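You operate a simulated robot arm through the tools that you are given. There is no shell and no other tool.

You are at the controls of a simulated robot arm. One attempt, no reset.

JOB
Put things in order on the top of the workbench. At the end: the blue plug stands on top of the white end plug; the orange relay from the top of the workbench stands on top of the yellow scrub pad; the green plug stands on top of the black gauge cover; the black shaft cap is in the red tray (marked "FAULTY"); whatever was shut is shut again. Leave all else as you found it, and nothing knocked over.

The check looks at the end state, three seconds after you hand in, the way a careful person would. Anything else that was tipped, shoved, dropped, spilled or broken makes it a failure. Lids that push on must go on centred and level and be pressed home; caps that screw on are set level and turned clockwise until they are tight.

ROBOT AND FRAMES
A 7-joint arm with a two-finger parallel gripper, fixed in place. Base frame: the origin is on the floor under the middle of its stand, x ahead of it, y to its left, z up; the work surface is at about z = 900. Readings come in mm, degrees, newtons and seconds.
With the tool pointing down near the work surface it reaches from about 300 to 680 mm from the base axis. Its first joint turns from -66.0 to 66.0 degrees. Payload 1.57 kg.
The TCP is the grasp point between the finger pads, 30 mm short of the fingertips. In the tool frame z runs along the fingers and y along their closing line. Largest opening 110 mm; finger width 24, thickness 12; the body of the gripper, 48 by 112 mm, starts 78 mm behind the TCP.
Orientation is told as [roll, pitch, yaw] about the base's x, y, z axes, in that order, counted from this pose: with the fingers straight down and closing along the base's y, the tool's x points along the base's -x, its y along +y and its z along -z.

CONTROLS
- The arm moves only by the tool move_arm. Its argument "motion" is a list of rows, each a list of 7 numbers: the opening in per cent of the stroke, from 0 (shut) to 100 (fully open), then the shift along the tool's x, y, z in mm, then the turn, a rotation vector about the tool's x, y, z in degrees. In form: [[grip, dx, dy, dz, ax, ay, az], ...]. A call has 1 to 20 rows; each row shifts and turns the commanded pose from where the row before left it, along the tool's axes as they then stand. Each row takes 0.2 s and may step no farther than 50 mm and 8.6 degrees from the row before; otherwise, or with a gripper value out of range, the whole call is refused. A pose out of reach is approached as far as the arm can. The call stops where the force on the tool passes 40 N (or 10 N more than at its start, if that is more) or the arm is blocked; 0.2 s more then pass. Each finger travels about 108 mm/s and halts on what it meets, pressing with about 22 N; the grip force reading is that of the motor and also rises with nothing between the fingers. The clock runs only during rows and for 0.2 s after the last one: add rows that do not move to give the fingers time. The reply holds the time, the measured pose of the TCP, the force on the tool along the base axes, the opening and the grip force, in the units named above and with some noise, with the torque about the TCP (base axes, N m) and any sound that the robot's microphone picked up.
- Cameras (640 x 400 px; columns grow to the right, rows downward): "scene" is fixed at [178.2, -418.5, 1396.9]; the picture's right is [0.54, -0.84, 0.00], its down [-0.58, -0.37, -0.73] and it looks along [0.61, 0.39, -0.69] (base axes); focal length 265 px, centre (320, 200). "wrist" rides on the gripper at [70, 16, -141] in the tool frame; the picture's right is [-0.23, 0.97, 0.00], its down [-0.86, -0.20, -0.48] and it looks along [-0.47, -0.11, 0.88] (tool axes); focal length 222 px, centre (320, 200). There is no depth. A picture from a camera that has moved, and an enlarged one, comes with that camera's place and axes in the base frame and with its lens. The place of the scene camera against the robot may be out by one fixed shift of up to 12 mm in any direction.
- capture(camera): a new picture of that camera. It takes no simulated time.
- inspect(camera, box): a new picture of the part [left, top, right, bottom] of that camera's present view, enlarged. It takes no simulated time.
- sign_off(): hands the job in; it is judged then, once.

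Places have to be worked out from the pictures, the camera data and where the tool is seen. Open the gripper and draw the arm clear of the work before you hand the job in, unless the task says otherwise.

The tools are called after "Call:" by a JSON object that holds its "api" and its "payload". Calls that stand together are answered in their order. move_arm: Moves the arm, as the interface text tells. Its arguments: {"type":"object","properties":{"motion":{"type":"array"}},"required":["motion"]} The other tools are called the same way: capture (camera) takes a picture; inspect (camera, box) takes an enlarged picture of a part of a camera's view; sign_off () hands the job in.

At the start:

```text
t: 0.0
position: [428.7, -158.7, 1198.9]
tool_rot: [0.0, 0.1, 0.0]
force: [1.0, -0.2, -0.2]
ft_torque: [0.02, 0.0, 0.02]
grip_width: 110.1
grip_force: 0.1
```

scene: 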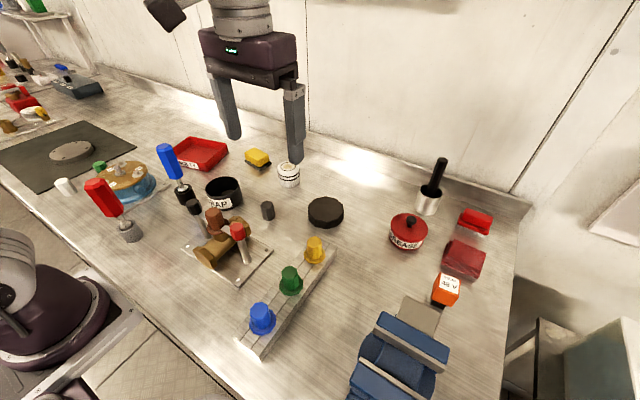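
wrist: 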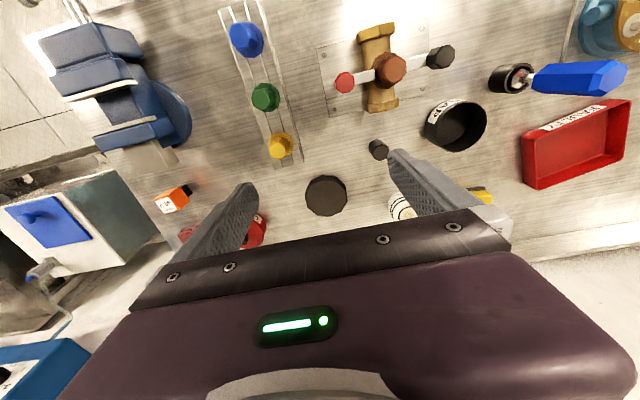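

I start by looking closer at the scene, enlarging the parts of both views that hold the objects.

Call:
{"api": "inspect", "payload": {"camera": "scene", "box": [160, 120, 340, 240]}}

Call:
{"api": "inspect", "payload": {"camera": "scene", "box": [180, 220, 360, 360]}}

Call:
{"api": "inspect", "payload": {"camera": "scene", "box": [340, 140, 540, 320]}}

Call:
{"api": "inspect", "payload": {"camera": "scene", "box": [0, 40, 200, 240]}}

Call:
{"api": "inspect", "payload": {"camera": "wrist", "box": [200, 0, 520, 240]}}

```text
3.33 times, centred on (250, 180) of scene
camera zoom: at [178.2, -418.5, 1396.9], right [0.54, -0.84, 0.0], down [-0.58, -0.37, -0.73], along [0.61, 0.39, -0.69], focal length 884 px, centre (553, 267)
```

zoom: 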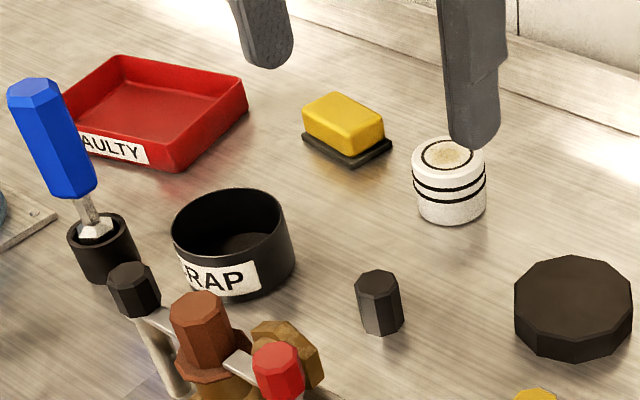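

```text
2.86 times, centred on (270, 290) of scene
camera zoom: at [178.2, -418.5, 1396.9], right [0.54, -0.84, 0.0], down [-0.58, -0.37, -0.73], along [0.61, 0.39, -0.69], focal length 757 px, centre (463, -57)
```

zoom: 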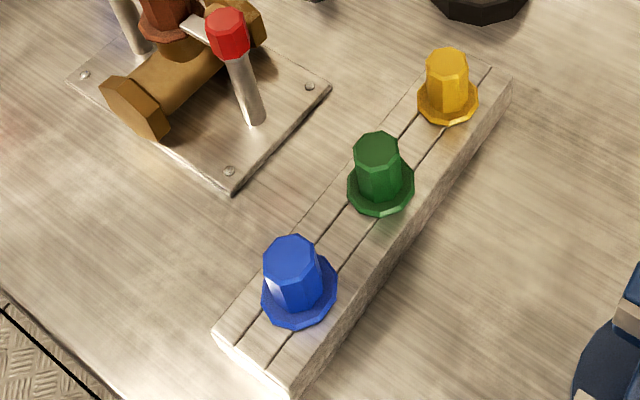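

```text
2.22 times, centred on (440, 230) of scene
camera zoom: at [178.2, -418.5, 1396.9], right [0.54, -0.84, 0.0], down [-0.58, -0.37, -0.73], along [0.61, 0.39, -0.69], focal length 589 px, centre (53, 133)
```

zoom: 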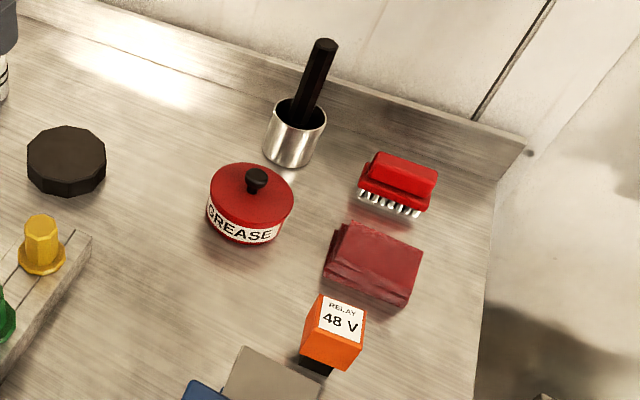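

```text
2.00 times, centred on (100, 140) of scene
camera zoom: at [178.2, -418.5, 1396.9], right [0.54, -0.84, 0.0], down [-0.58, -0.37, -0.73], along [0.61, 0.39, -0.69], focal length 530 px, centre (760, 320)
```

zoom: 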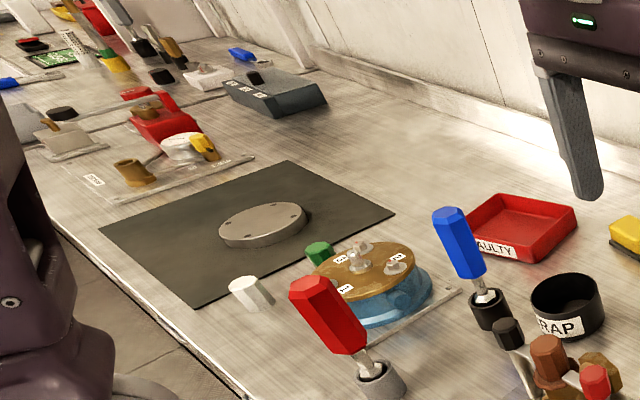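

```text
1.67 times, centred on (360, 120) of wrist
camera zoom: at [359.3, -142.1, 1340.5], right [0.23, 0.97, 0.0], down [0.86, -0.2, 0.48], along [0.47, -0.11, -0.88], focal length 370 px, centre (253, 333)
```

zoom: 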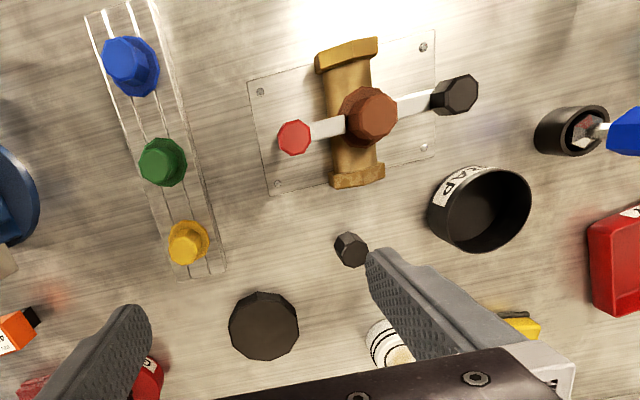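

The plugs sit along a rail at about y = -237 (x ≈ 285, 365, 449), and the white ringed plug is near (646, -15). The relay seems to be near the edge of the reach, so I move the wrist camera over there, staying high.

Call:
{"api": "move_arm", "payload": {"motion": [[100, 0, -45, 0, 0, 0, 0], [100, 0, -45, 0, 0, 0, 0], [100, 0, -45, 0, 0, 0, 0], [100, 0, -45, 0, 0, 0, 0], [100, 0, -45, 0, 0, 0, 0], [100, 0, 0, 0, 0, 0, 0]]}}

Call:
{"api": "capture", "payload": {"camera": "wrist"}}

Call:
{"api": "inspect", "payload": {"camera": "scene", "box": [400, 230, 500, 330]}}

```text
t: 1.4
position: [429.2, -371.0, 1193.6]
tool_rot: [0.6, 1.2, 0.6]
force: [0.0, 0.6, -0.3]
ft_torque: [0.01, 0.01, -0.01]
grip_width: 110.0
grip_force: 0.2
out of reach, approached as far as the arm can: row 5
```

```text
taken
camera wrist: at [362.6, -358.2, 1336.8], right [0.22, 0.98, 0.01], down [0.87, -0.2, 0.46], along [0.45, -0.09, -0.89], focal length 222 px, centre (320, 200)
```

wrist: 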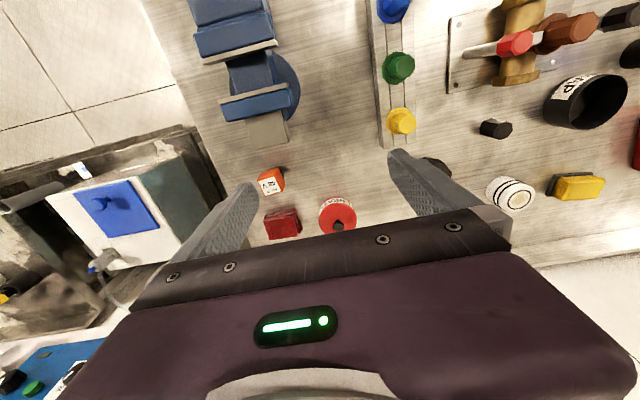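

```text
4.00 times, centred on (450, 280) of scene
camera zoom: at [178.2, -418.6, 1396.9], right [0.53, -0.84, 0.0], down [-0.58, -0.37, -0.73], along [0.61, 0.39, -0.69], focal length 1060 px, centre (-200, -120)
```

zoom: 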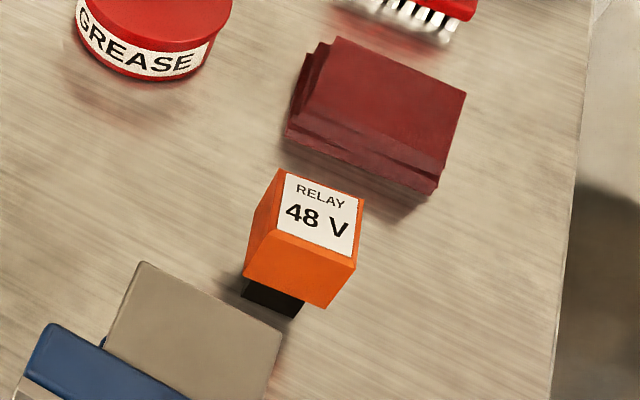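

The relay stands upright on a black base at about (505, -486), just past the nominal reach, so I will probably need a slight outward tilt there. I zoom in on it and its neighbours.

Call:
{"api": "inspect", "payload": {"camera": "wrist", "box": [220, 120, 380, 250]}}

Call:
{"api": "inspect", "payload": {"camera": "wrist", "box": [440, 100, 640, 240]}}

Call:
{"api": "inspect", "payload": {"camera": "scene", "box": [220, 120, 360, 240]}}

Call:
{"api": "capture", "payload": {"camera": "scene"}}

```text
3.08 times, centred on (300, 185) of wrist
camera zoom: at [362.6, -358.2, 1336.8], right [0.22, 0.98, 0.01], down [0.87, -0.2, 0.46], along [0.45, -0.09, -0.89], focal length 684 px, centre (382, 246)
```

zoom: 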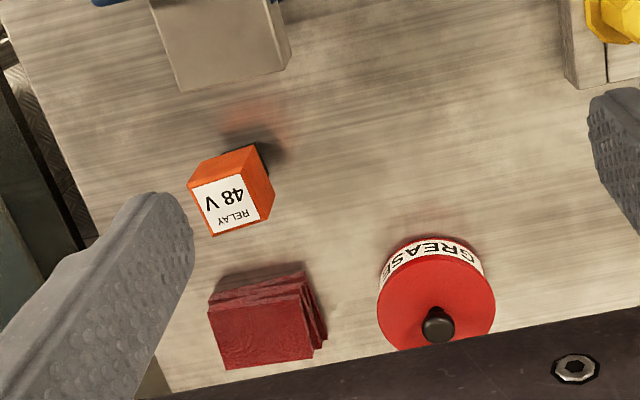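

```text
2.86 times, centred on (540, 170) of wrist
camera zoom: at [362.6, -358.2, 1336.8], right [0.22, 0.98, 0.01], down [0.87, -0.2, 0.46], along [0.45, -0.09, -0.89], focal length 635 px, centre (-309, 286)
```

zoom: 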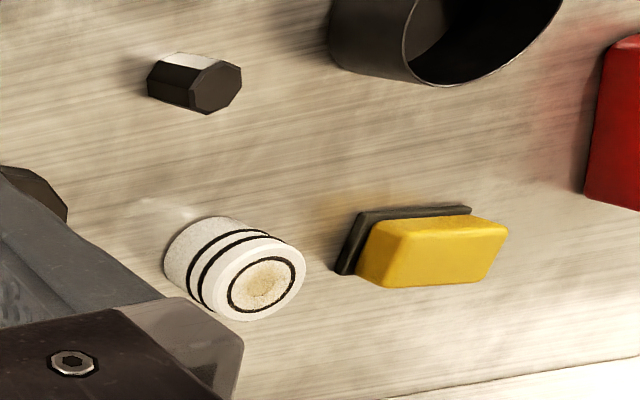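

```text
3.33 times, centred on (290, 180) of scene
camera zoom: at [178.2, -418.6, 1396.9], right [0.53, -0.84, 0.0], down [-0.58, -0.37, -0.73], along [0.61, 0.39, -0.69], focal length 884 px, centre (420, 267)
```

zoom: 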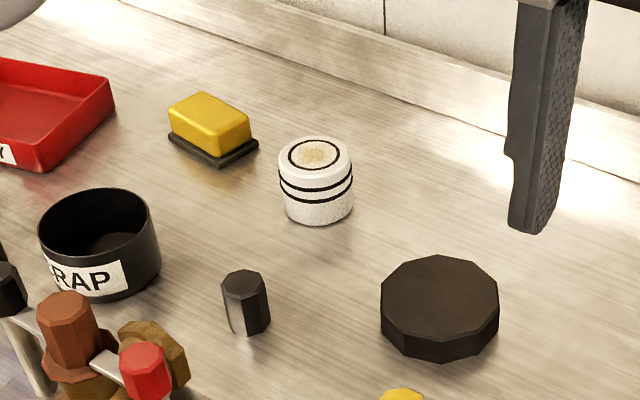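

```text
taken
```

scene: 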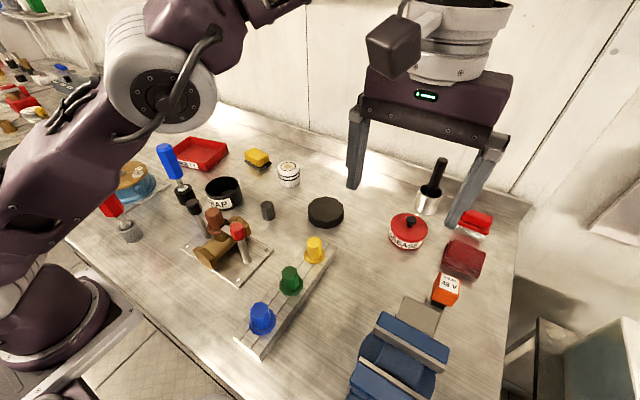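

Everything is clear for now: the ringed white cylinder has a flat top, and the relay stands freely. I go over the blue plug first, staying high, to measure it from above.

Call:
{"api": "move_arm", "payload": {"motion": [[100, 29, 29.5, 20, 0, 0, 0], [100, 29, 29.5, 20, 0, 0, 0], [100, 29, 29.5, 20, 0, 0, 0], [100, 29, 29.5, 20, 0, 0, 0], [100, 28, 29.5, 20, 0, 0, 0], [100, 0, 0, 0, 0, 0, 0]]}}

Call:
{"api": "capture", "payload": {"camera": "wrist"}}

Call:
{"api": "capture", "payload": {"camera": "scene"}}

```text
t: 2.8
position: [285.8, -236.0, 1099.8]
tool_rot: [-0.1, 0.0, -0.1]
force: [-0.3, 0.0, 0.5]
ft_torque: [0.04, 0.01, -0.06]
grip_width: 110.2
grip_force: 0.0
```

```text
taken
camera wrist: at [216.6, -220.1, 1240.7], right [0.23, 0.97, 0.0], down [0.85, -0.2, 0.48], along [0.47, -0.11, -0.88], focal length 222 px, centre (320, 200)
```

wrist: 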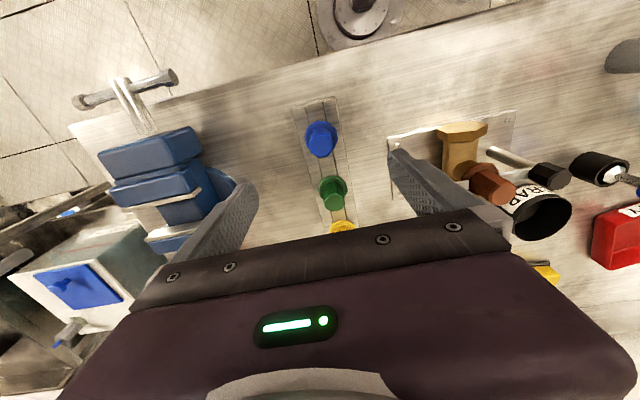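

```text
taken
```

scene: 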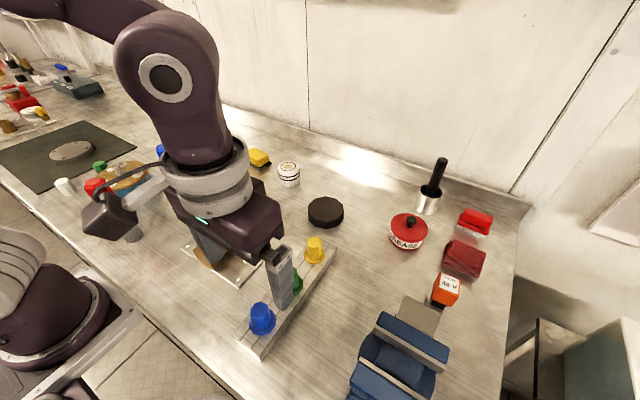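

The commanded pose is tracked well. I zoom on the blue plug and rail between the fingers.

Call:
{"api": "inspect", "payload": {"camera": "wrist", "box": [270, 90, 390, 240]}}

Call:
{"api": "inspect", "payload": {"camera": "scene", "box": [220, 270, 320, 370]}}

```text
2.67 times, centred on (330, 165) of wrist
camera zoom: at [216.6, -220.1, 1240.7], right [0.23, 0.97, 0.0], down [0.85, -0.2, 0.48], along [0.47, -0.11, -0.88], focal length 592 px, centre (293, 293)
```

zoom: 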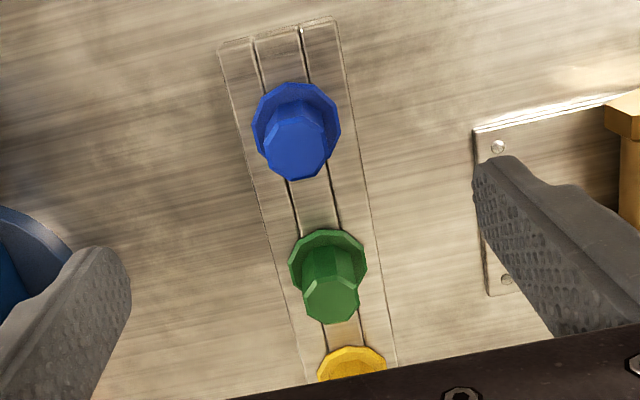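

```text
4.00 times, centred on (270, 320) of scene
camera zoom: at [178.2, -418.5, 1396.9], right [0.54, -0.84, 0.0], down [-0.58, -0.37, -0.73], along [0.61, 0.39, -0.69], focal length 1060 px, centre (520, -280)
```

zoom: 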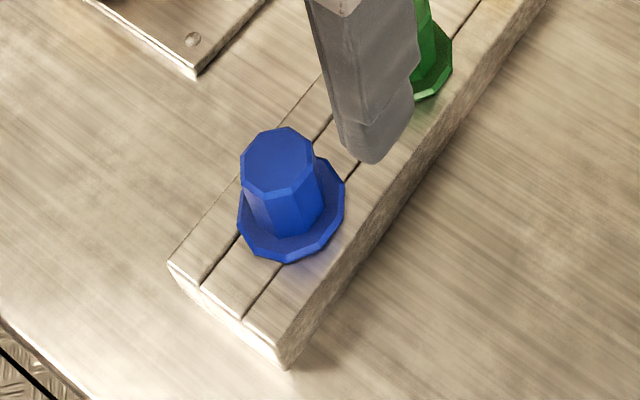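

The blue plug is centred near (286, -235), its flange at about z 928 and its top around 968, with a body about 29 mm wide. I lower to z ≈ 1010 with the fingers half open and check the alignment.

Call:
{"api": "move_arm", "payload": {"motion": [[60, 0, 1, 30, 0, 0, 0], [60, 0, 0, 30, 0, 0, 0], [60, 0, 0, 30, 0, 0, 0], [60, 0, 0, 0, 0, 0, 0]]}}

Call:
{"api": "capture", "payload": {"camera": "wrist"}}

Call:
{"api": "inspect", "payload": {"camera": "scene", "box": [210, 260, 330, 370]}}

```text
t: 3.8
position: [285.2, -234.4, 1007.2]
tool_rot: [0.0, -0.1, 0.0]
force: [0.3, -0.1, -0.7]
ft_torque: [-0.03, 0.0, 0.01]
grip_width: 65.9
grip_force: 0.1
```

```text
taken
camera wrist: at [215.9, -217.3, 1148.6], right [0.23, 0.97, 0.0], down [0.86, -0.2, 0.48], along [0.47, -0.11, -0.88], focal length 222 px, centre (320, 200)
```

wrist: 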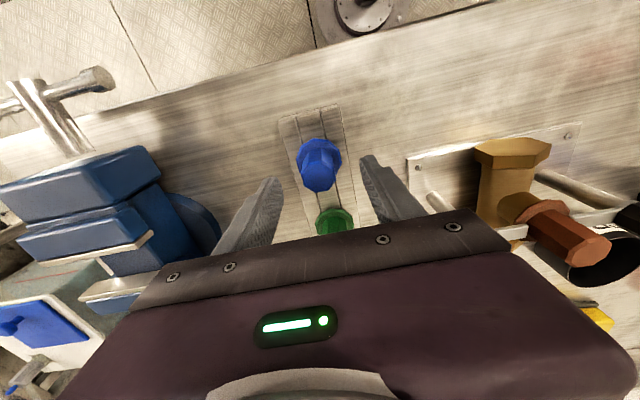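

```text
3.64 times, centred on (270, 315) of scene
camera zoom: at [178.2, -418.5, 1396.9], right [0.54, -0.84, 0.0], down [-0.58, -0.37, -0.73], along [0.61, 0.39, -0.69], focal length 964 px, centre (502, -218)
```

zoom: 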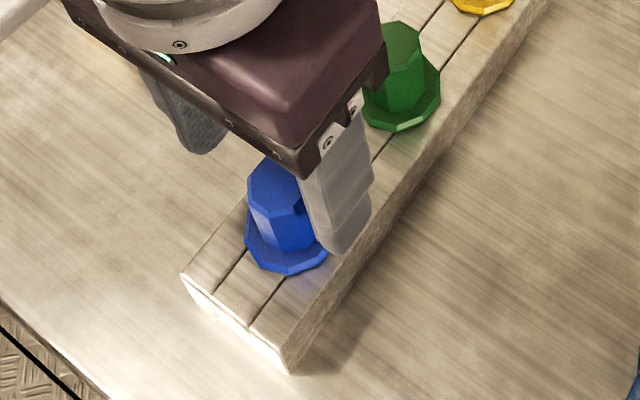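

I zoom on the plug between the fingers to refine its centre before going down.

Call:
{"api": "inspect", "payload": {"camera": "wrist", "box": [260, 90, 400, 240]}}

```text
2.67 times, centred on (330, 165) of wrist
camera zoom: at [215.9, -217.3, 1148.6], right [0.23, 0.97, 0.0], down [0.86, -0.2, 0.48], along [0.47, -0.11, -0.88], focal length 592 px, centre (293, 293)
```

zoom: 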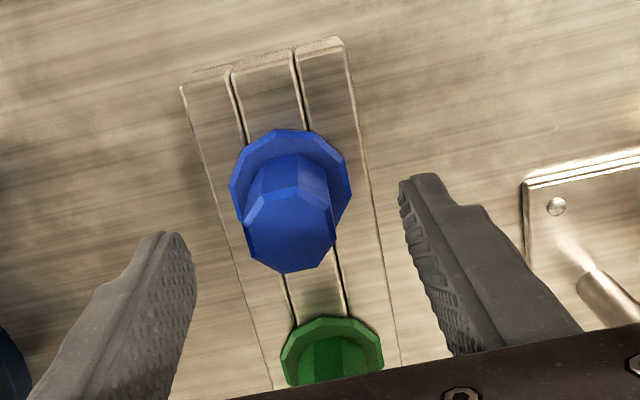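

The plug's centre is at about (287.5, -235.5). I shift by 2 mm, lower to z ≈ 967 so the tips stay above the flange, and close.

Call:
{"api": "move_arm", "payload": {"motion": [[60, -2, -1, 20, 0, 0, 0], [60, 0, 0, 20, 0, 0, 0], [60, 0, 0, 0, 0, 0, 0]]}}

Call:
{"api": "inspect", "payload": {"camera": "scene", "box": [210, 260, 330, 370]}}

Call:
{"api": "inspect", "payload": {"camera": "wrist", "box": [240, 90, 420, 260]}}

```text
t: 4.6
position: [286.9, -235.5, 967.7]
tool_rot: [0.1, 0.1, 0.1]
force: [-0.3, -0.8, 0.1]
ft_torque: [0.0, -0.01, 0.04]
grip_width: 65.9
grip_force: 0.1
```

```text
3.64 times, centred on (270, 315) of scene
camera zoom: at [178.2, -418.5, 1396.9], right [0.54, -0.84, 0.0], down [-0.58, -0.37, -0.73], along [0.61, 0.39, -0.69], focal length 964 px, centre (502, -218)
```

zoom: 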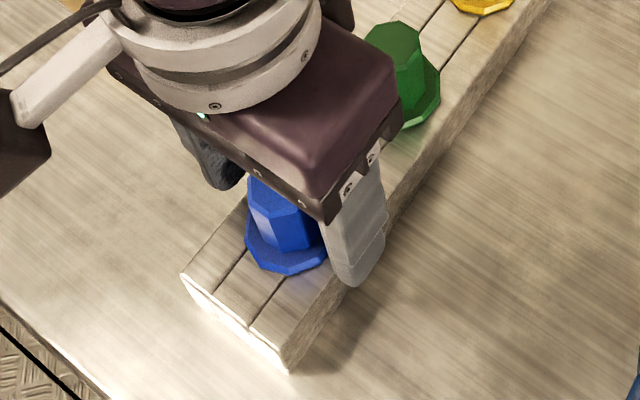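

```text
2.35 times, centred on (330, 175) of wrist
camera zoom: at [218.2, -218.5, 1109.7], right [0.23, 0.97, 0.0], down [0.86, -0.2, 0.48], along [0.47, -0.11, -0.88], focal length 523 px, centre (296, 259)
```

zoom: 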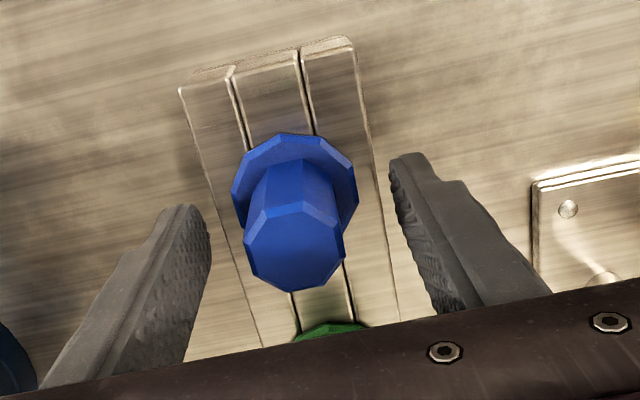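

Plug top is centred between the pads to within about 1.5 mm. I shift 1 mm and close on it.

Call:
{"api": "move_arm", "payload": {"motion": [[60, 0, -1, 0, 0, 0, 0], [40, 0, 0, 0, 0, 0, 0], [0, 0, 0, 0, 0, 0, 0], [0, 0, 0, 0, 0, 0, 0], [0, 0, 0, 0, 0, 0, 0]]}}

```text
t: 5.8
position: [285.5, -235.7, 968.3]
tool_rot: [-0.1, 0.1, 0.0]
force: [-0.3, -0.7, 0.8]
ft_torque: [0.03, -0.02, 0.01]
grip_width: 27.7
grip_force: 22.1
```

The grip holds at 27.7 mm wide with 22 N. I lift slowly first to see how the plug comes off the rail.

Call:
{"api": "move_arm", "payload": {"motion": [[0, 0, 0, -5, 0, 0, 0], [0, 0, 0, -10, 0, 0, 0], [0, 0, 0, -20, 0, 0, 0], [0, 0, 0, -30, 0, 0, 0], [0, 0, 0, -40, 0, 0, 0], [0, 0, 0, 0, 0, 0, 0]]}}

Call:
{"api": "inspect", "payload": {"camera": "scene", "box": [200, 200, 360, 370]}}

Call:
{"api": "capture", "payload": {"camera": "wrist"}}

```text
t: 7.2
position: [289.1, -235.8, 1075.3]
tool_rot: [0.0, 0.1, 0.1]
force: [0.1, 0.0, -0.9]
ft_torque: [0.0, 0.01, 0.0]
grip_width: 27.5
grip_force: 21.8
```

```text
2.35 times, centred on (280, 285) of scene
camera zoom: at [178.2, -418.5, 1396.9], right [0.54, -0.84, 0.0], down [-0.58, -0.37, -0.73], along [0.61, 0.39, -0.69], focal length 624 px, centre (414, 0)
```

zoom: 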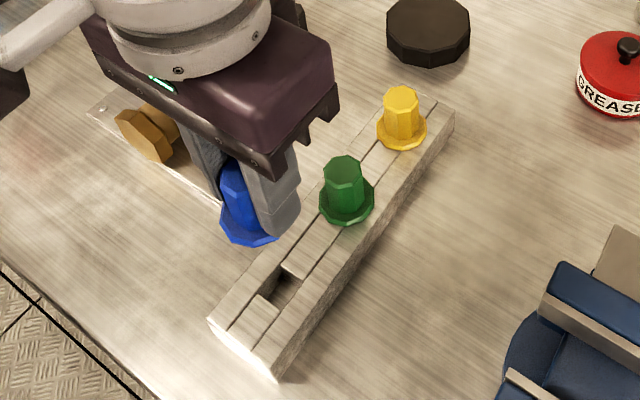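

```text
taken
camera wrist: at [219.9, -220.2, 1216.4], right [0.23, 0.97, 0.0], down [0.86, -0.2, 0.48], along [0.47, -0.11, -0.88], focal length 222 px, centre (320, 200)
```

wrist: 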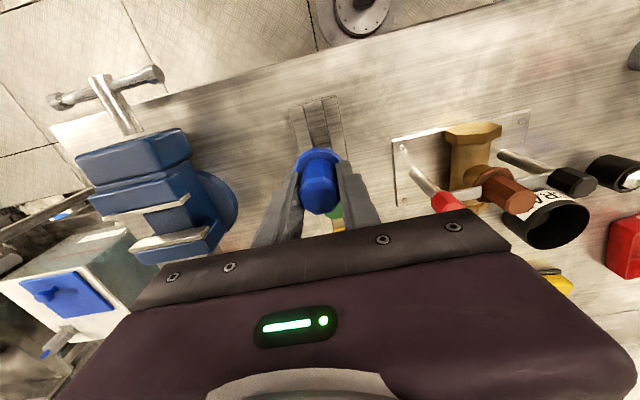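

The plug came off cleanly and left a socket in the rail. I look whether the plug has a peg below its flange.

Call:
{"api": "inspect", "payload": {"camera": "scene", "box": [230, 250, 300, 320]}}

Call:
{"api": "inspect", "payload": {"camera": "wrist", "box": [260, 80, 400, 240]}}

```text
5.71 times, centred on (265, 285) of scene
camera zoom: at [178.2, -418.5, 1396.9], right [0.54, -0.84, 0.0], down [-0.58, -0.37, -0.73], along [0.61, 0.39, -0.69], focal length 1515 px, centre (634, -286)
```

zoom: 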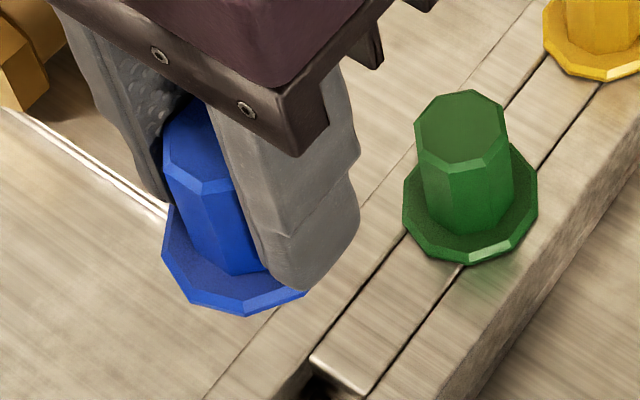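

```text
2.50 times, centred on (330, 160) of wrist
camera zoom: at [219.9, -220.2, 1216.4], right [0.23, 0.97, 0.0], down [0.86, -0.2, 0.48], along [0.47, -0.11, -0.88], focal length 555 px, centre (295, 300)
```

zoom: 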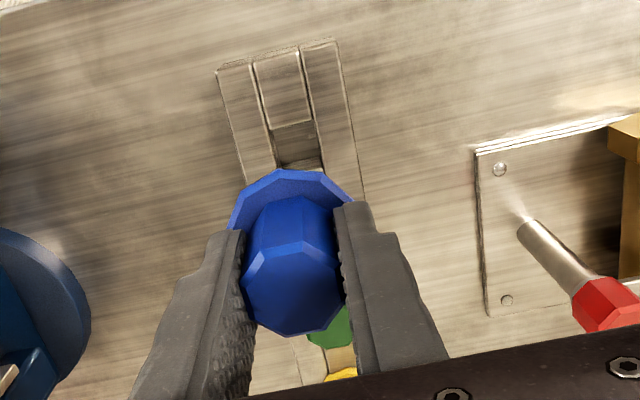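

The plug hangs level with no peg visible so far. I carry it along the rail direction and then across to just short of the white plug, keeping it around z 1075.

Call:
{"api": "move_arm", "payload": {"motion": [[0, -40.5, 0, 0, 0, 0, 0], [0, -40.5, 0, 0, 0, 0, 0], [0, -40.5, 0, 0, 0, 0, 0], [0, -40.5, 0, 0, 0, 0, 0], [0, -27, 34, 0, 0, 0, 0], [0, -27, 34, 0, 0, 0, 0], [0, -27, 34, 0, 0, 0, 0], [0, -27, 34, 0, 0, 0, 0], [0, -27, 34, 0, 0, 0, 0], [0, -27, 34, 0, 0, 0, 0], [0, 0, 0, 0, 0, 0, 0]]}}

Call:
{"api": "capture", "payload": {"camera": "wrist"}}

Call:
{"api": "inspect", "payload": {"camera": "scene", "box": [220, 60, 380, 220]}}

```text
t: 9.6
position: [610.2, -35.2, 1075.9]
tool_rot: [0.1, 0.1, 0.0]
force: [0.6, 0.3, -0.3]
ft_torque: [0.03, 0.01, 0.01]
grip_width: 27.6
grip_force: 22.1
```

```text
taken
camera wrist: at [540.6, -18.9, 1216.4], right [0.23, 0.97, 0.0], down [0.86, -0.2, 0.48], along [0.47, -0.11, -0.88], focal length 222 px, centre (320, 200)
```

wrist: 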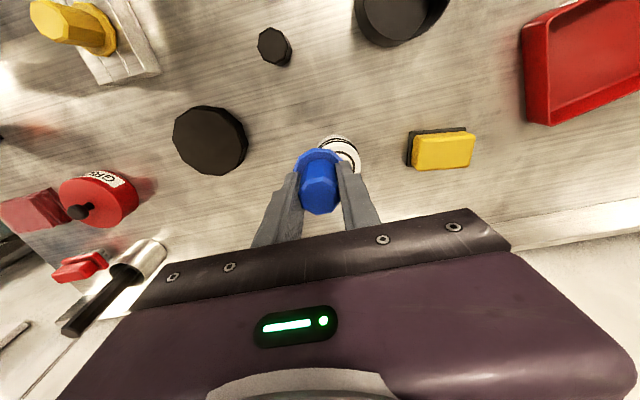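

```text
2.50 times, centred on (300, 140) of scene
camera zoom: at [178.3, -418.5, 1396.9], right [0.54, -0.84, 0.0], down [-0.58, -0.37, -0.73], along [0.61, 0.39, -0.69], focal length 663 px, centre (370, 350)
```

zoom: 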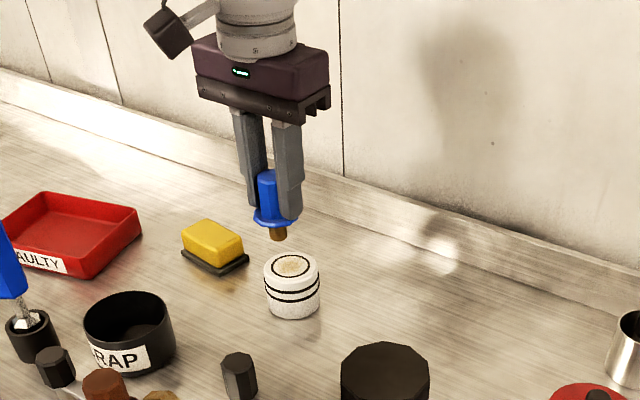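

There is a brass-coloured stub below the flange. I zoom on the stub and on the white plug's top to see whether there is a matching bore.

Call:
{"api": "inspect", "payload": {"camera": "scene", "box": [265, 115, 325, 205]}}

Call:
{"api": "inspect", "payload": {"camera": "wrist", "box": [280, 110, 380, 230]}}

Call:
{"api": "inspect", "payload": {"camera": "wrist", "box": [160, 0, 300, 190]}}

```text
4.44 times, centred on (295, 160) of scene
camera zoom: at [178.3, -418.5, 1396.9], right [0.54, -0.84, 0.0], down [-0.58, -0.37, -0.73], along [0.61, 0.39, -0.69], focal length 1178 px, centre (431, 378)
```

zoom: 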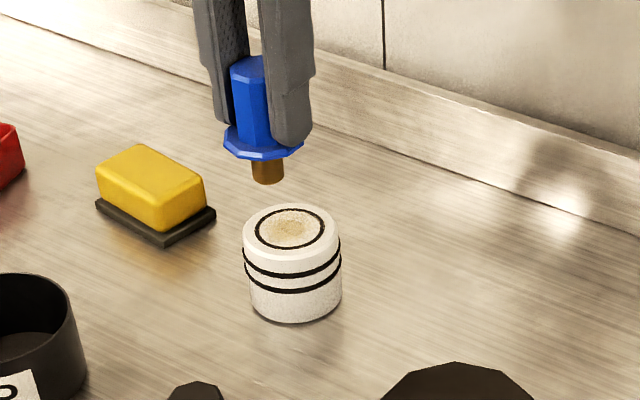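

```text
3.33 times, centred on (330, 170) of wrist
camera zoom: at [540.6, -18.9, 1216.4], right [0.23, 0.97, 0.0], down [0.86, -0.2, 0.48], along [0.47, -0.11, -0.88], focal length 740 px, centre (287, 300)
```

zoom: 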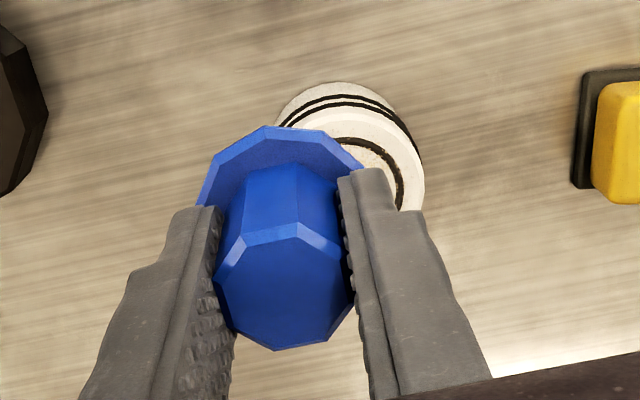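

```text
2.11 times, centred on (230, 95) of wrist
camera zoom: at [540.6, -18.9, 1216.4], right [0.23, 0.97, 0.0], down [0.86, -0.2, 0.48], along [0.47, -0.11, -0.88], focal length 468 px, centre (510, 421)
```

zoom: 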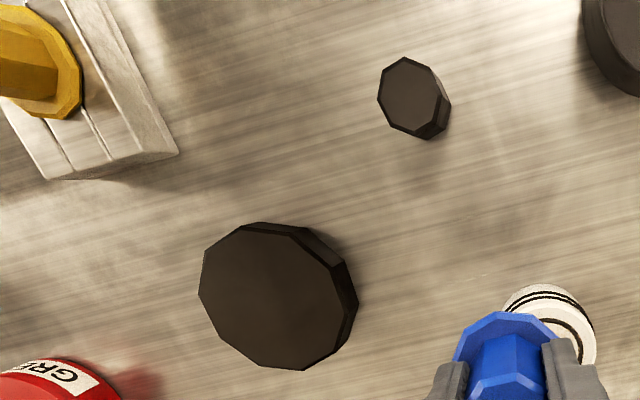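

The blue plug has a short brass stub about 18 mm thick, so it will stand on that stub; placement must be level and centred. I move 55 mm sideways to see the white plug's top unobstructed.

Call:
{"api": "move_arm", "payload": {"motion": [[0, 0, -30, 0, 0, 0, 0], [0, 0, -30, 0, 0, 0, 0], [0, 0, 0, 0, 0, 0, 0]]}}

Call:
{"api": "inspect", "payload": {"camera": "wrist", "box": [320, 80, 480, 200]}}

Call:
{"api": "inspect", "payload": {"camera": "scene", "box": [255, 150, 325, 200]}}

```text
t: 10.4
position: [610.6, -93.8, 1075.3]
tool_rot: [0.1, 0.0, 0.0]
force: [0.3, 1.0, -1.3]
ft_torque: [-0.01, 0.01, 0.0]
grip_width: 27.5
grip_force: 21.9
```

```text
3.33 times, centred on (400, 140) of wrist
camera zoom: at [541.0, -76.9, 1216.4], right [0.23, 0.97, 0.0], down [0.86, -0.2, 0.48], along [0.47, -0.11, -0.88], focal length 740 px, centre (53, 400)
```

zoom: 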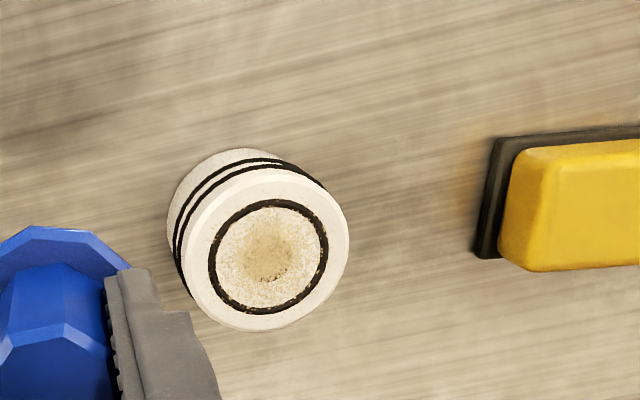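

```text
8.00 times, centred on (290, 175) of scene
camera zoom: at [178.2, -418.6, 1396.9], right [0.54, -0.84, 0.0], down [-0.58, -0.37, -0.73], along [0.61, 0.39, -0.69], focal length 2121 px, centre (560, 400)
```

zoom: 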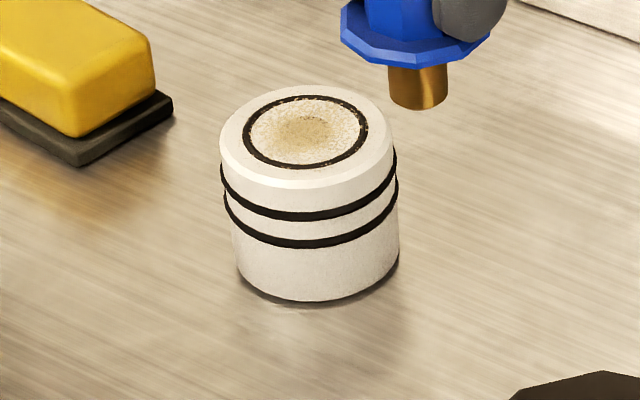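

The white plug's top is flat, centred at about (645, -18) with its face near z 945. The stub bottom is about 65 mm below the TCP. I move over it and begin lowering.

Call:
{"api": "move_arm", "payload": {"motion": [[0, -17.5, 38, 0, 0, 0, 0], [0, -17.5, 38, 0, 0, 0, 0], [0, 0, 0, 20, 0, 0, 0], [0, 0, 0, 20, 0, 0, 0], [0, 0, 0, 10, 0, 0, 0], [0, 0, 0, 0, 0, 0, 0]]}}

Call:
{"api": "inspect", "payload": {"camera": "scene", "box": [255, 120, 335, 200]}}

Call:
{"api": "capture", "payload": {"camera": "wrist"}}

```text
t: 11.8
position: [646.8, -17.9, 1024.3]
tool_rot: [-0.1, 0.0, 0.0]
force: [-0.3, 0.3, -0.7]
ft_torque: [0.02, -0.01, 0.0]
grip_width: 27.5
grip_force: 22.1
```

```text
5.00 times, centred on (295, 160) of scene
camera zoom: at [178.2, -418.5, 1396.9], right [0.54, -0.84, 0.0], down [-0.58, -0.37, -0.73], along [0.61, 0.39, -0.69], focal length 1326 px, centre (445, 400)
```

zoom: 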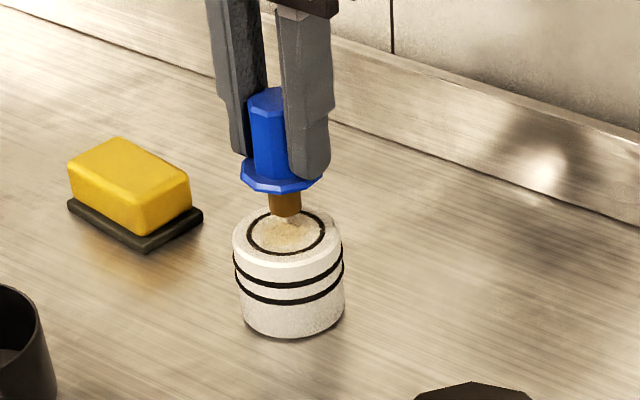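

```text
taken
camera wrist: at [577.9, 0.0, 1165.7], right [0.23, 0.97, 0.0], down [0.86, -0.2, 0.48], along [0.47, -0.11, -0.88], focal length 222 px, centre (320, 200)
```

wrist: 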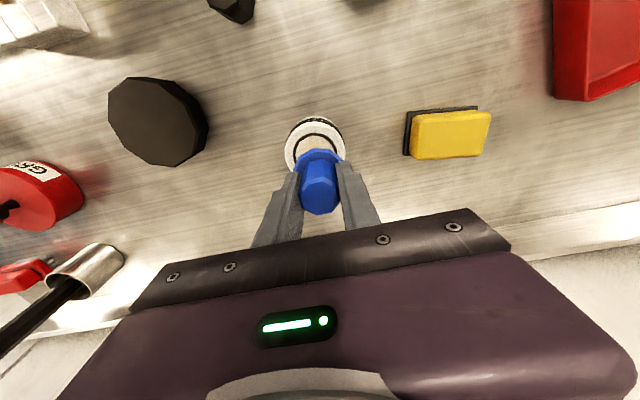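

The stub sits right over the middle of the ring. I lower in small steps, checking the force for contact.

Call:
{"api": "move_arm", "payload": {"motion": [[0, 0, 0, 5, 0, 0, 0], [0, 0, 0, 4, 0, 0, 0], [0, 0, 0, 1, 0, 0, 0], [0, 0, 0, 0, 0, 0, 0]]}}

Call:
{"api": "inspect", "payload": {"camera": "scene", "box": [265, 140, 315, 200]}}

```text
t: 12.8
position: [643.9, -16.5, 1014.0]
tool_rot: [0.0, 0.0, 0.0]
force: [-0.1, 1.7, 5.1]
ft_torque: [0.09, 0.04, 0.01]
grip_width: 27.6
grip_force: 22.0
```

```text
6.67 times, centred on (290, 170) of scene
camera zoom: at [178.1, -418.5, 1396.9], right [0.54, -0.84, 0.0], down [-0.58, -0.37, -0.73], along [0.61, 0.39, -0.69], focal length 1767 px, centre (520, 400)
```

zoom: 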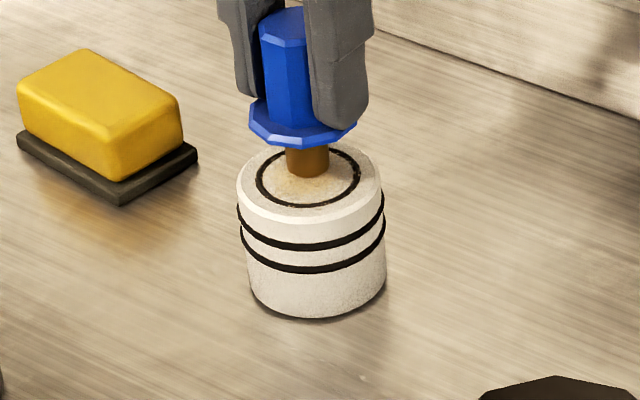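

Contact at 5 N with the stub on the top face. I ease the fingers open gradually without moving the arm, then look.

Call:
{"api": "move_arm", "payload": {"motion": [[26, 0, 0, 0, 0, 0, 0], [28, 0, 0, 0, 0, 0, 0], [32, 0, 0, 0, 0, 0, 0], [40, 0, 0, 0, 0, 0, 0], [50, 0, 0, 0, 0, 0, 0], [55, 0, 0, 0, 0, 0, 0], [55, 0, 0, 0, 0, 0, 0]]}}

Call:
{"api": "inspect", "payload": {"camera": "scene", "box": [265, 140, 315, 200]}}

Call:
{"api": "inspect", "payload": {"camera": "wrist", "box": [250, 80, 390, 240]}}

```text
t: 14.4
position: [646.5, -16.6, 1014.6]
tool_rot: [0.0, 0.0, 0.1]
force: [0.1, -0.5, -0.2]
ft_torque: [0.01, -0.03, -0.02]
grip_width: 60.7
grip_force: 0.1
```

```text
6.67 times, centred on (290, 170) of scene
camera zoom: at [178.2, -418.5, 1396.9], right [0.54, -0.84, 0.0], down [-0.58, -0.37, -0.73], along [0.61, 0.39, -0.69], focal length 1767 px, centre (520, 400)
```

zoom: 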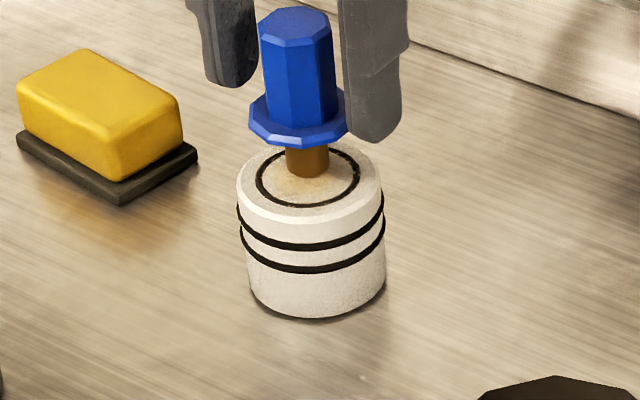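

```text
2.50 times, centred on (320, 160) of wrist
camera zoom: at [576.5, -0.5, 1155.5], right [0.23, 0.97, 0.0], down [0.86, -0.2, 0.48], along [0.47, -0.11, -0.88], focal length 555 px, centre (320, 300)
```

zoom: 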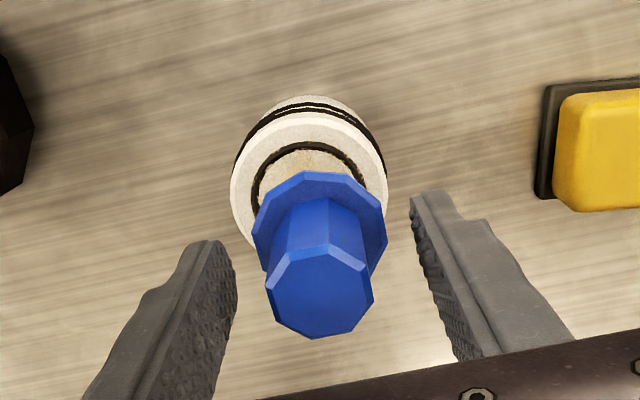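

The blue plug stands upright on its own. I raise straight up and retrace the way to the green plug.

Call:
{"api": "move_arm", "payload": {"motion": [[55, 0, 0, -10, 0, 0, 0], [55, 0, 0, -20, 0, 0, 0], [55, 0, 0, -20, 0, 0, 0], [55, 0, 0, -20, 0, 0, 0], [60, 33, -36, 0, 0, 0, 0], [60, 33, -36, 0, 0, 0, 0], [60, 33, -36, 0, 0, 0, 0], [60, 33, -36, 0, 0, 0, 0], [60, 33, -36, 0, 0, 0, 0], [60, 33, -36, 0, 0, 0, 0], [60, 42, -2, 0, 0, 0, 0], [60, 41, -1, 0, 0, 0, 0], [60, 0, 0, 20, 0, 0, 0], [60, 0, 0, 20, 0, 0, 0], [60, 0, 0, 0, 0, 0, 0]]}}

Call:
{"api": "inspect", "payload": {"camera": "wrist", "box": [240, 80, 400, 240]}}

Call:
{"api": "capture", "payload": {"camera": "scene"}}

```text
t: 17.6
position: [367.2, -235.2, 1043.9]
tool_rot: [0.0, -0.1, -0.1]
force: [0.6, 0.0, -0.6]
ft_torque: [-0.02, 0.02, -0.02]
grip_width: 65.9
grip_force: 0.1
```

```text
2.50 times, centred on (320, 160) of wrist
camera zoom: at [298.0, -218.4, 1185.3], right [0.23, 0.97, 0.0], down [0.86, -0.2, 0.48], along [0.47, -0.11, -0.88], focal length 555 px, centre (320, 300)
```

zoom: 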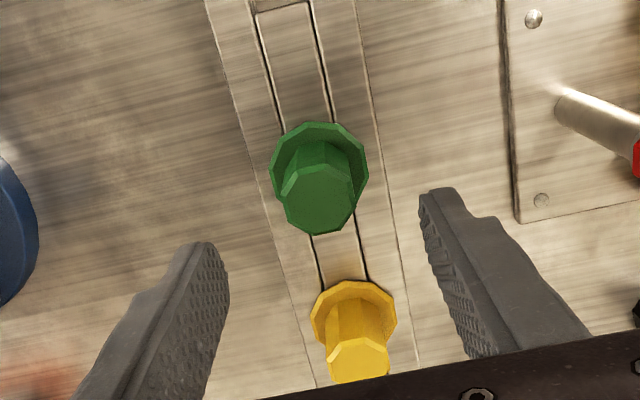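

```text
taken
```

scene: 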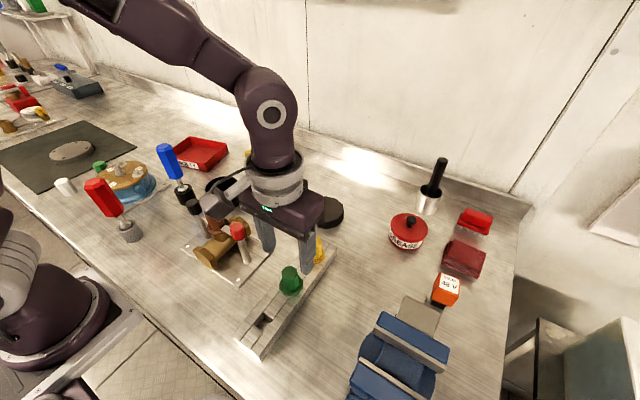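

The green plug is centred at about (367.5, -235.5), matching the present TCP. I lower to z ≈ 968 and check before gripping.

Call:
{"api": "move_arm", "payload": {"motion": [[60, 0, -0.5, 30, 0, 0, 0], [60, 0, 0, 30, 0, 0, 0], [60, 0, 0, 16, 0, 0, 0], [60, 0, 0, 0, 0, 0, 0]]}}

Call:
{"api": "inspect", "payload": {"camera": "wrist", "box": [240, 90, 420, 260]}}

Call:
{"api": "inspect", "payload": {"camera": "scene", "box": [240, 220, 350, 330]}}

```text
t: 18.6
position: [364.2, -235.5, 966.7]
tool_rot: [0.1, 0.0, 0.0]
force: [-0.4, -0.1, -0.6]
ft_torque: [0.01, -0.01, 0.01]
grip_width: 66.0
grip_force: 0.1
```

```text
2.35 times, centred on (330, 175) of wrist
camera zoom: at [296.2, -218.1, 1108.1], right [0.23, 0.97, 0.0], down [0.86, -0.2, 0.48], along [0.47, -0.11, -0.88], focal length 523 px, centre (296, 259)
```

zoom: 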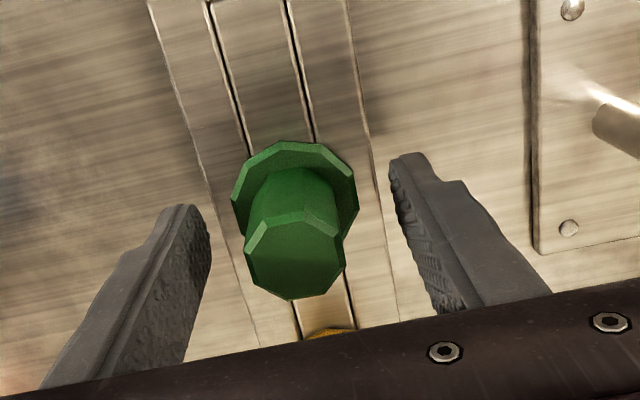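

```text
3.64 times, centred on (295, 275) of scene
camera zoom: at [178.2, -418.5, 1396.9], right [0.54, -0.84, 0.0], down [-0.58, -0.37, -0.73], along [0.61, 0.39, -0.69], focal length 964 px, centre (411, -73)
```

zoom: 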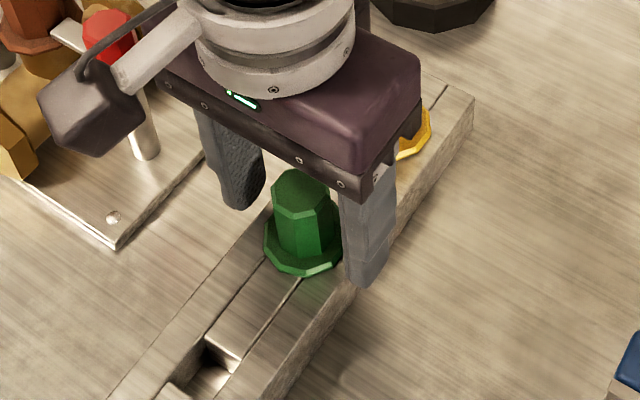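

Green is centred to within about 2 mm; I shift slightly and close.

Call:
{"api": "move_arm", "payload": {"motion": [[60, -2, -1, 0, 0, 0, 0], [40, 0, 0, 0, 0, 0, 0], [0, 0, 0, 0, 0, 0, 0], [0, 0, 0, 0, 0, 0, 0], [0, 0, 0, 0, 0, 0, 0]]}}

```text
t: 19.8
position: [367.0, -236.5, 967.8]
tool_rot: [-0.1, -0.2, 0.1]
force: [0.5, 0.5, 22.0]
ft_torque: [-0.01, 0.01, -0.01]
grip_width: 27.7
grip_force: 21.7
```

There is an unexpected 22 N upward on the tool. I wait a moment and look before lifting.

Call:
{"api": "move_arm", "payload": {"motion": [[0, 0, 0, 0, 0, 0, 0]]}}

Call:
{"api": "inspect", "payload": {"camera": "scene", "box": [250, 240, 330, 320]}}

Call:
{"api": "inspect", "payload": {"camera": "wrist", "box": [240, 90, 420, 260]}}

```text
t: 20.2
position: [366.1, -236.8, 968.6]
tool_rot: [-0.1, -0.1, 0.1]
force: [2.0, -0.7, 25.9]
ft_torque: [-0.03, -0.04, -0.02]
grip_width: 27.5
grip_force: 22.1
```

```text
5.00 times, centred on (290, 280) of scene
camera zoom: at [178.0, -418.4, 1397.0], right [0.54, -0.84, 0.0], down [-0.58, -0.37, -0.73], along [0.62, 0.39, -0.69], focal length 1326 px, centre (470, -200)
```

zoom: 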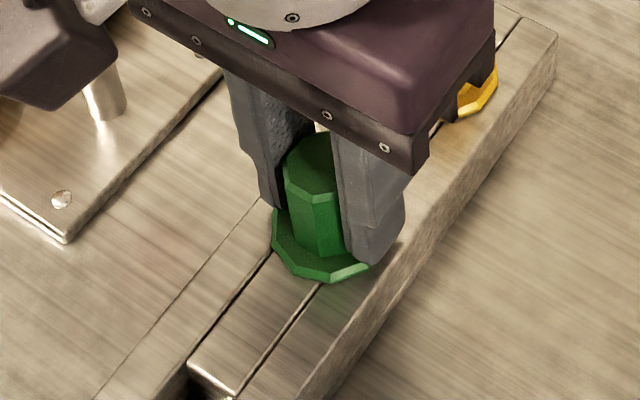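

```text
2.35 times, centred on (330, 175) of wrist
camera zoom: at [298.6, -220.0, 1109.1], right [0.23, 0.97, 0.0], down [0.85, -0.2, 0.48], along [0.47, -0.11, -0.88], focal length 523 px, centre (296, 259)
```

zoom: 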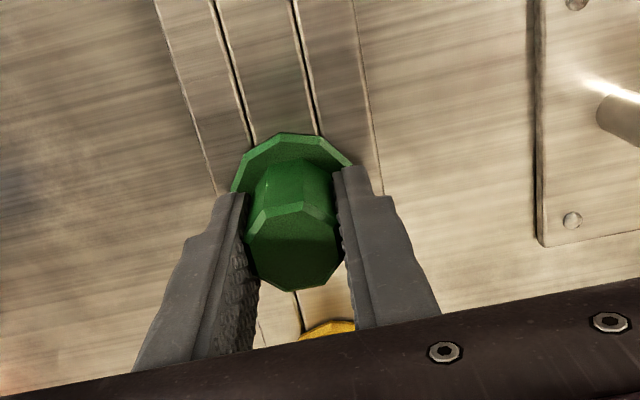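

The fingertips probably press on the flange's slope, as I am 1 mm lower than with the blue one. I open slightly, rise 2 mm and regrip.

Call:
{"api": "move_arm", "payload": {"motion": [[35, 0, 0, 0, 0, 0, 0], [35, 0, 0, -2.5, 0, 0, 0], [35, 0, 0, 0, 0, 0, 0], [0, 0, 0, 0, 0, 0, 0], [0, 0, 0, 0, 0, 0, 0], [0, 0, 0, 0, 0, 0, 0]]}}

```text
t: 21.6
position: [366.8, -236.5, 969.3]
tool_rot: [-0.1, 0.0, -0.1]
force: [0.6, -0.5, 0.0]
ft_torque: [0.0, 0.0, 0.04]
grip_width: 27.8
grip_force: 22.2
```

Clean grip now. I lift it to z ≈ 1075 and carry it along the rail direction to beside the black gauge cover to look at the cover unobstructed.

Call:
{"api": "move_arm", "payload": {"motion": [[0, 0, 0, -5, 0, 0, 0], [0, 0, 0, -10, 0, 0, 0], [0, 0, 0, -20, 0, 0, 0], [0, 0, 0, -30, 0, 0, 0], [0, 0, 0, -40, 0, 0, 0], [0, -40, 0, 0, 0, 0, 0], [0, -40, 0, 0, 0, 0, 0], [0, -40, 0, 0, 0, 0, 0], [0, -40, 0, 0, 0, 0, 0], [0, -40, 0, 0, 0, 0, 0], [0, 0, 0, 0, 0, 0, 0]]}}

Call:
{"api": "capture", "payload": {"camera": "wrist"}}

Call:
{"api": "inspect", "payload": {"camera": "scene", "box": [270, 110, 410, 250]}}

```text
t: 24.0
position: [566.3, -240.6, 1074.5]
tool_rot: [0.0, 0.0, -0.1]
force: [-0.6, 0.1, -1.3]
ft_torque: [0.02, -0.01, -0.03]
grip_width: 27.8
grip_force: 22.1
```

```text
taken
camera wrist: at [497.6, -223.7, 1215.4], right [0.23, 0.97, 0.0], down [0.86, -0.2, 0.48], along [0.47, -0.11, -0.88], focal length 222 px, centre (320, 200)
```

wrist: 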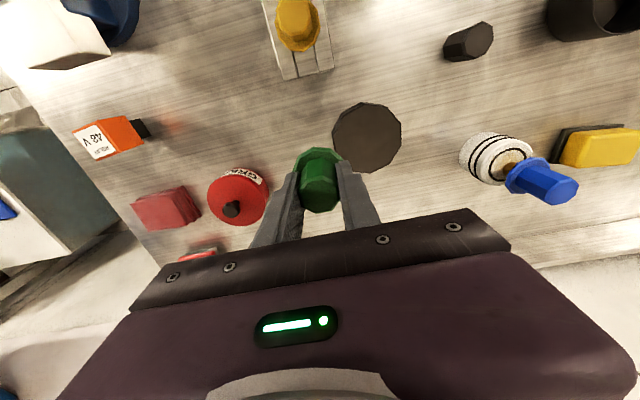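

```text
2.86 times, centred on (340, 180) of scene
camera zoom: at [178.2, -418.5, 1396.9], right [0.54, -0.84, 0.0], down [-0.58, -0.37, -0.73], along [0.61, 0.39, -0.69], focal length 757 px, centre (263, 257)
```

zoom: 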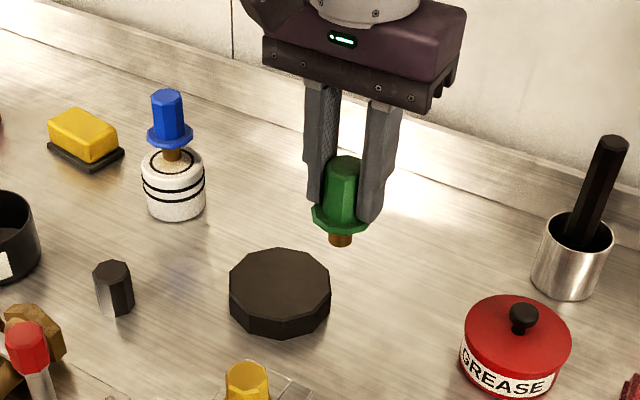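

The blue plug stands well. I zoom on the gauge cover's top to locate its centre.

Call:
{"api": "inspect", "payload": {"camera": "wrist", "box": [300, 80, 440, 190]}}

Call:
{"api": "inspect", "payload": {"camera": "scene", "box": [300, 150, 380, 240]}}

```text
3.64 times, centred on (370, 135) of wrist
camera zoom: at [497.6, -223.7, 1215.4], right [0.23, 0.97, 0.0], down [0.86, -0.2, 0.48], along [0.47, -0.11, -0.88], focal length 808 px, centre (138, 436)
```

zoom: 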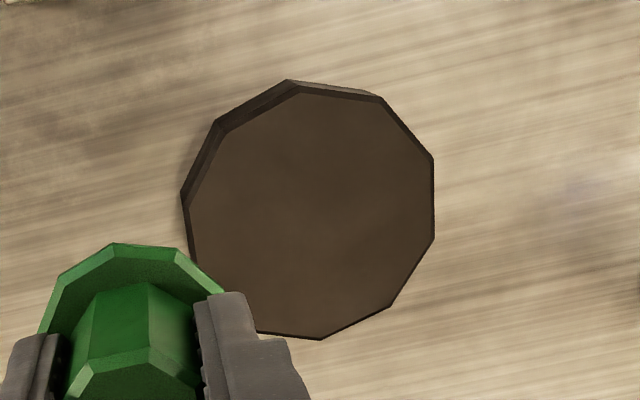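

```text
4.44 times, centred on (340, 195) of scene
camera zoom: at [178.2, -418.5, 1396.9], right [0.54, -0.84, 0.0], down [-0.58, -0.37, -0.73], along [0.61, 0.39, -0.69], focal length 1178 px, centre (231, 222)
```

zoom: 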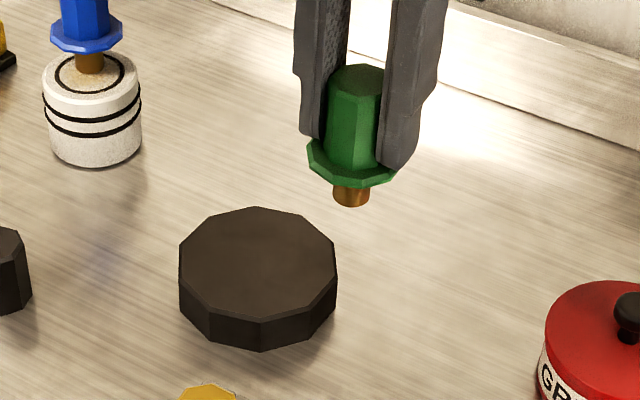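

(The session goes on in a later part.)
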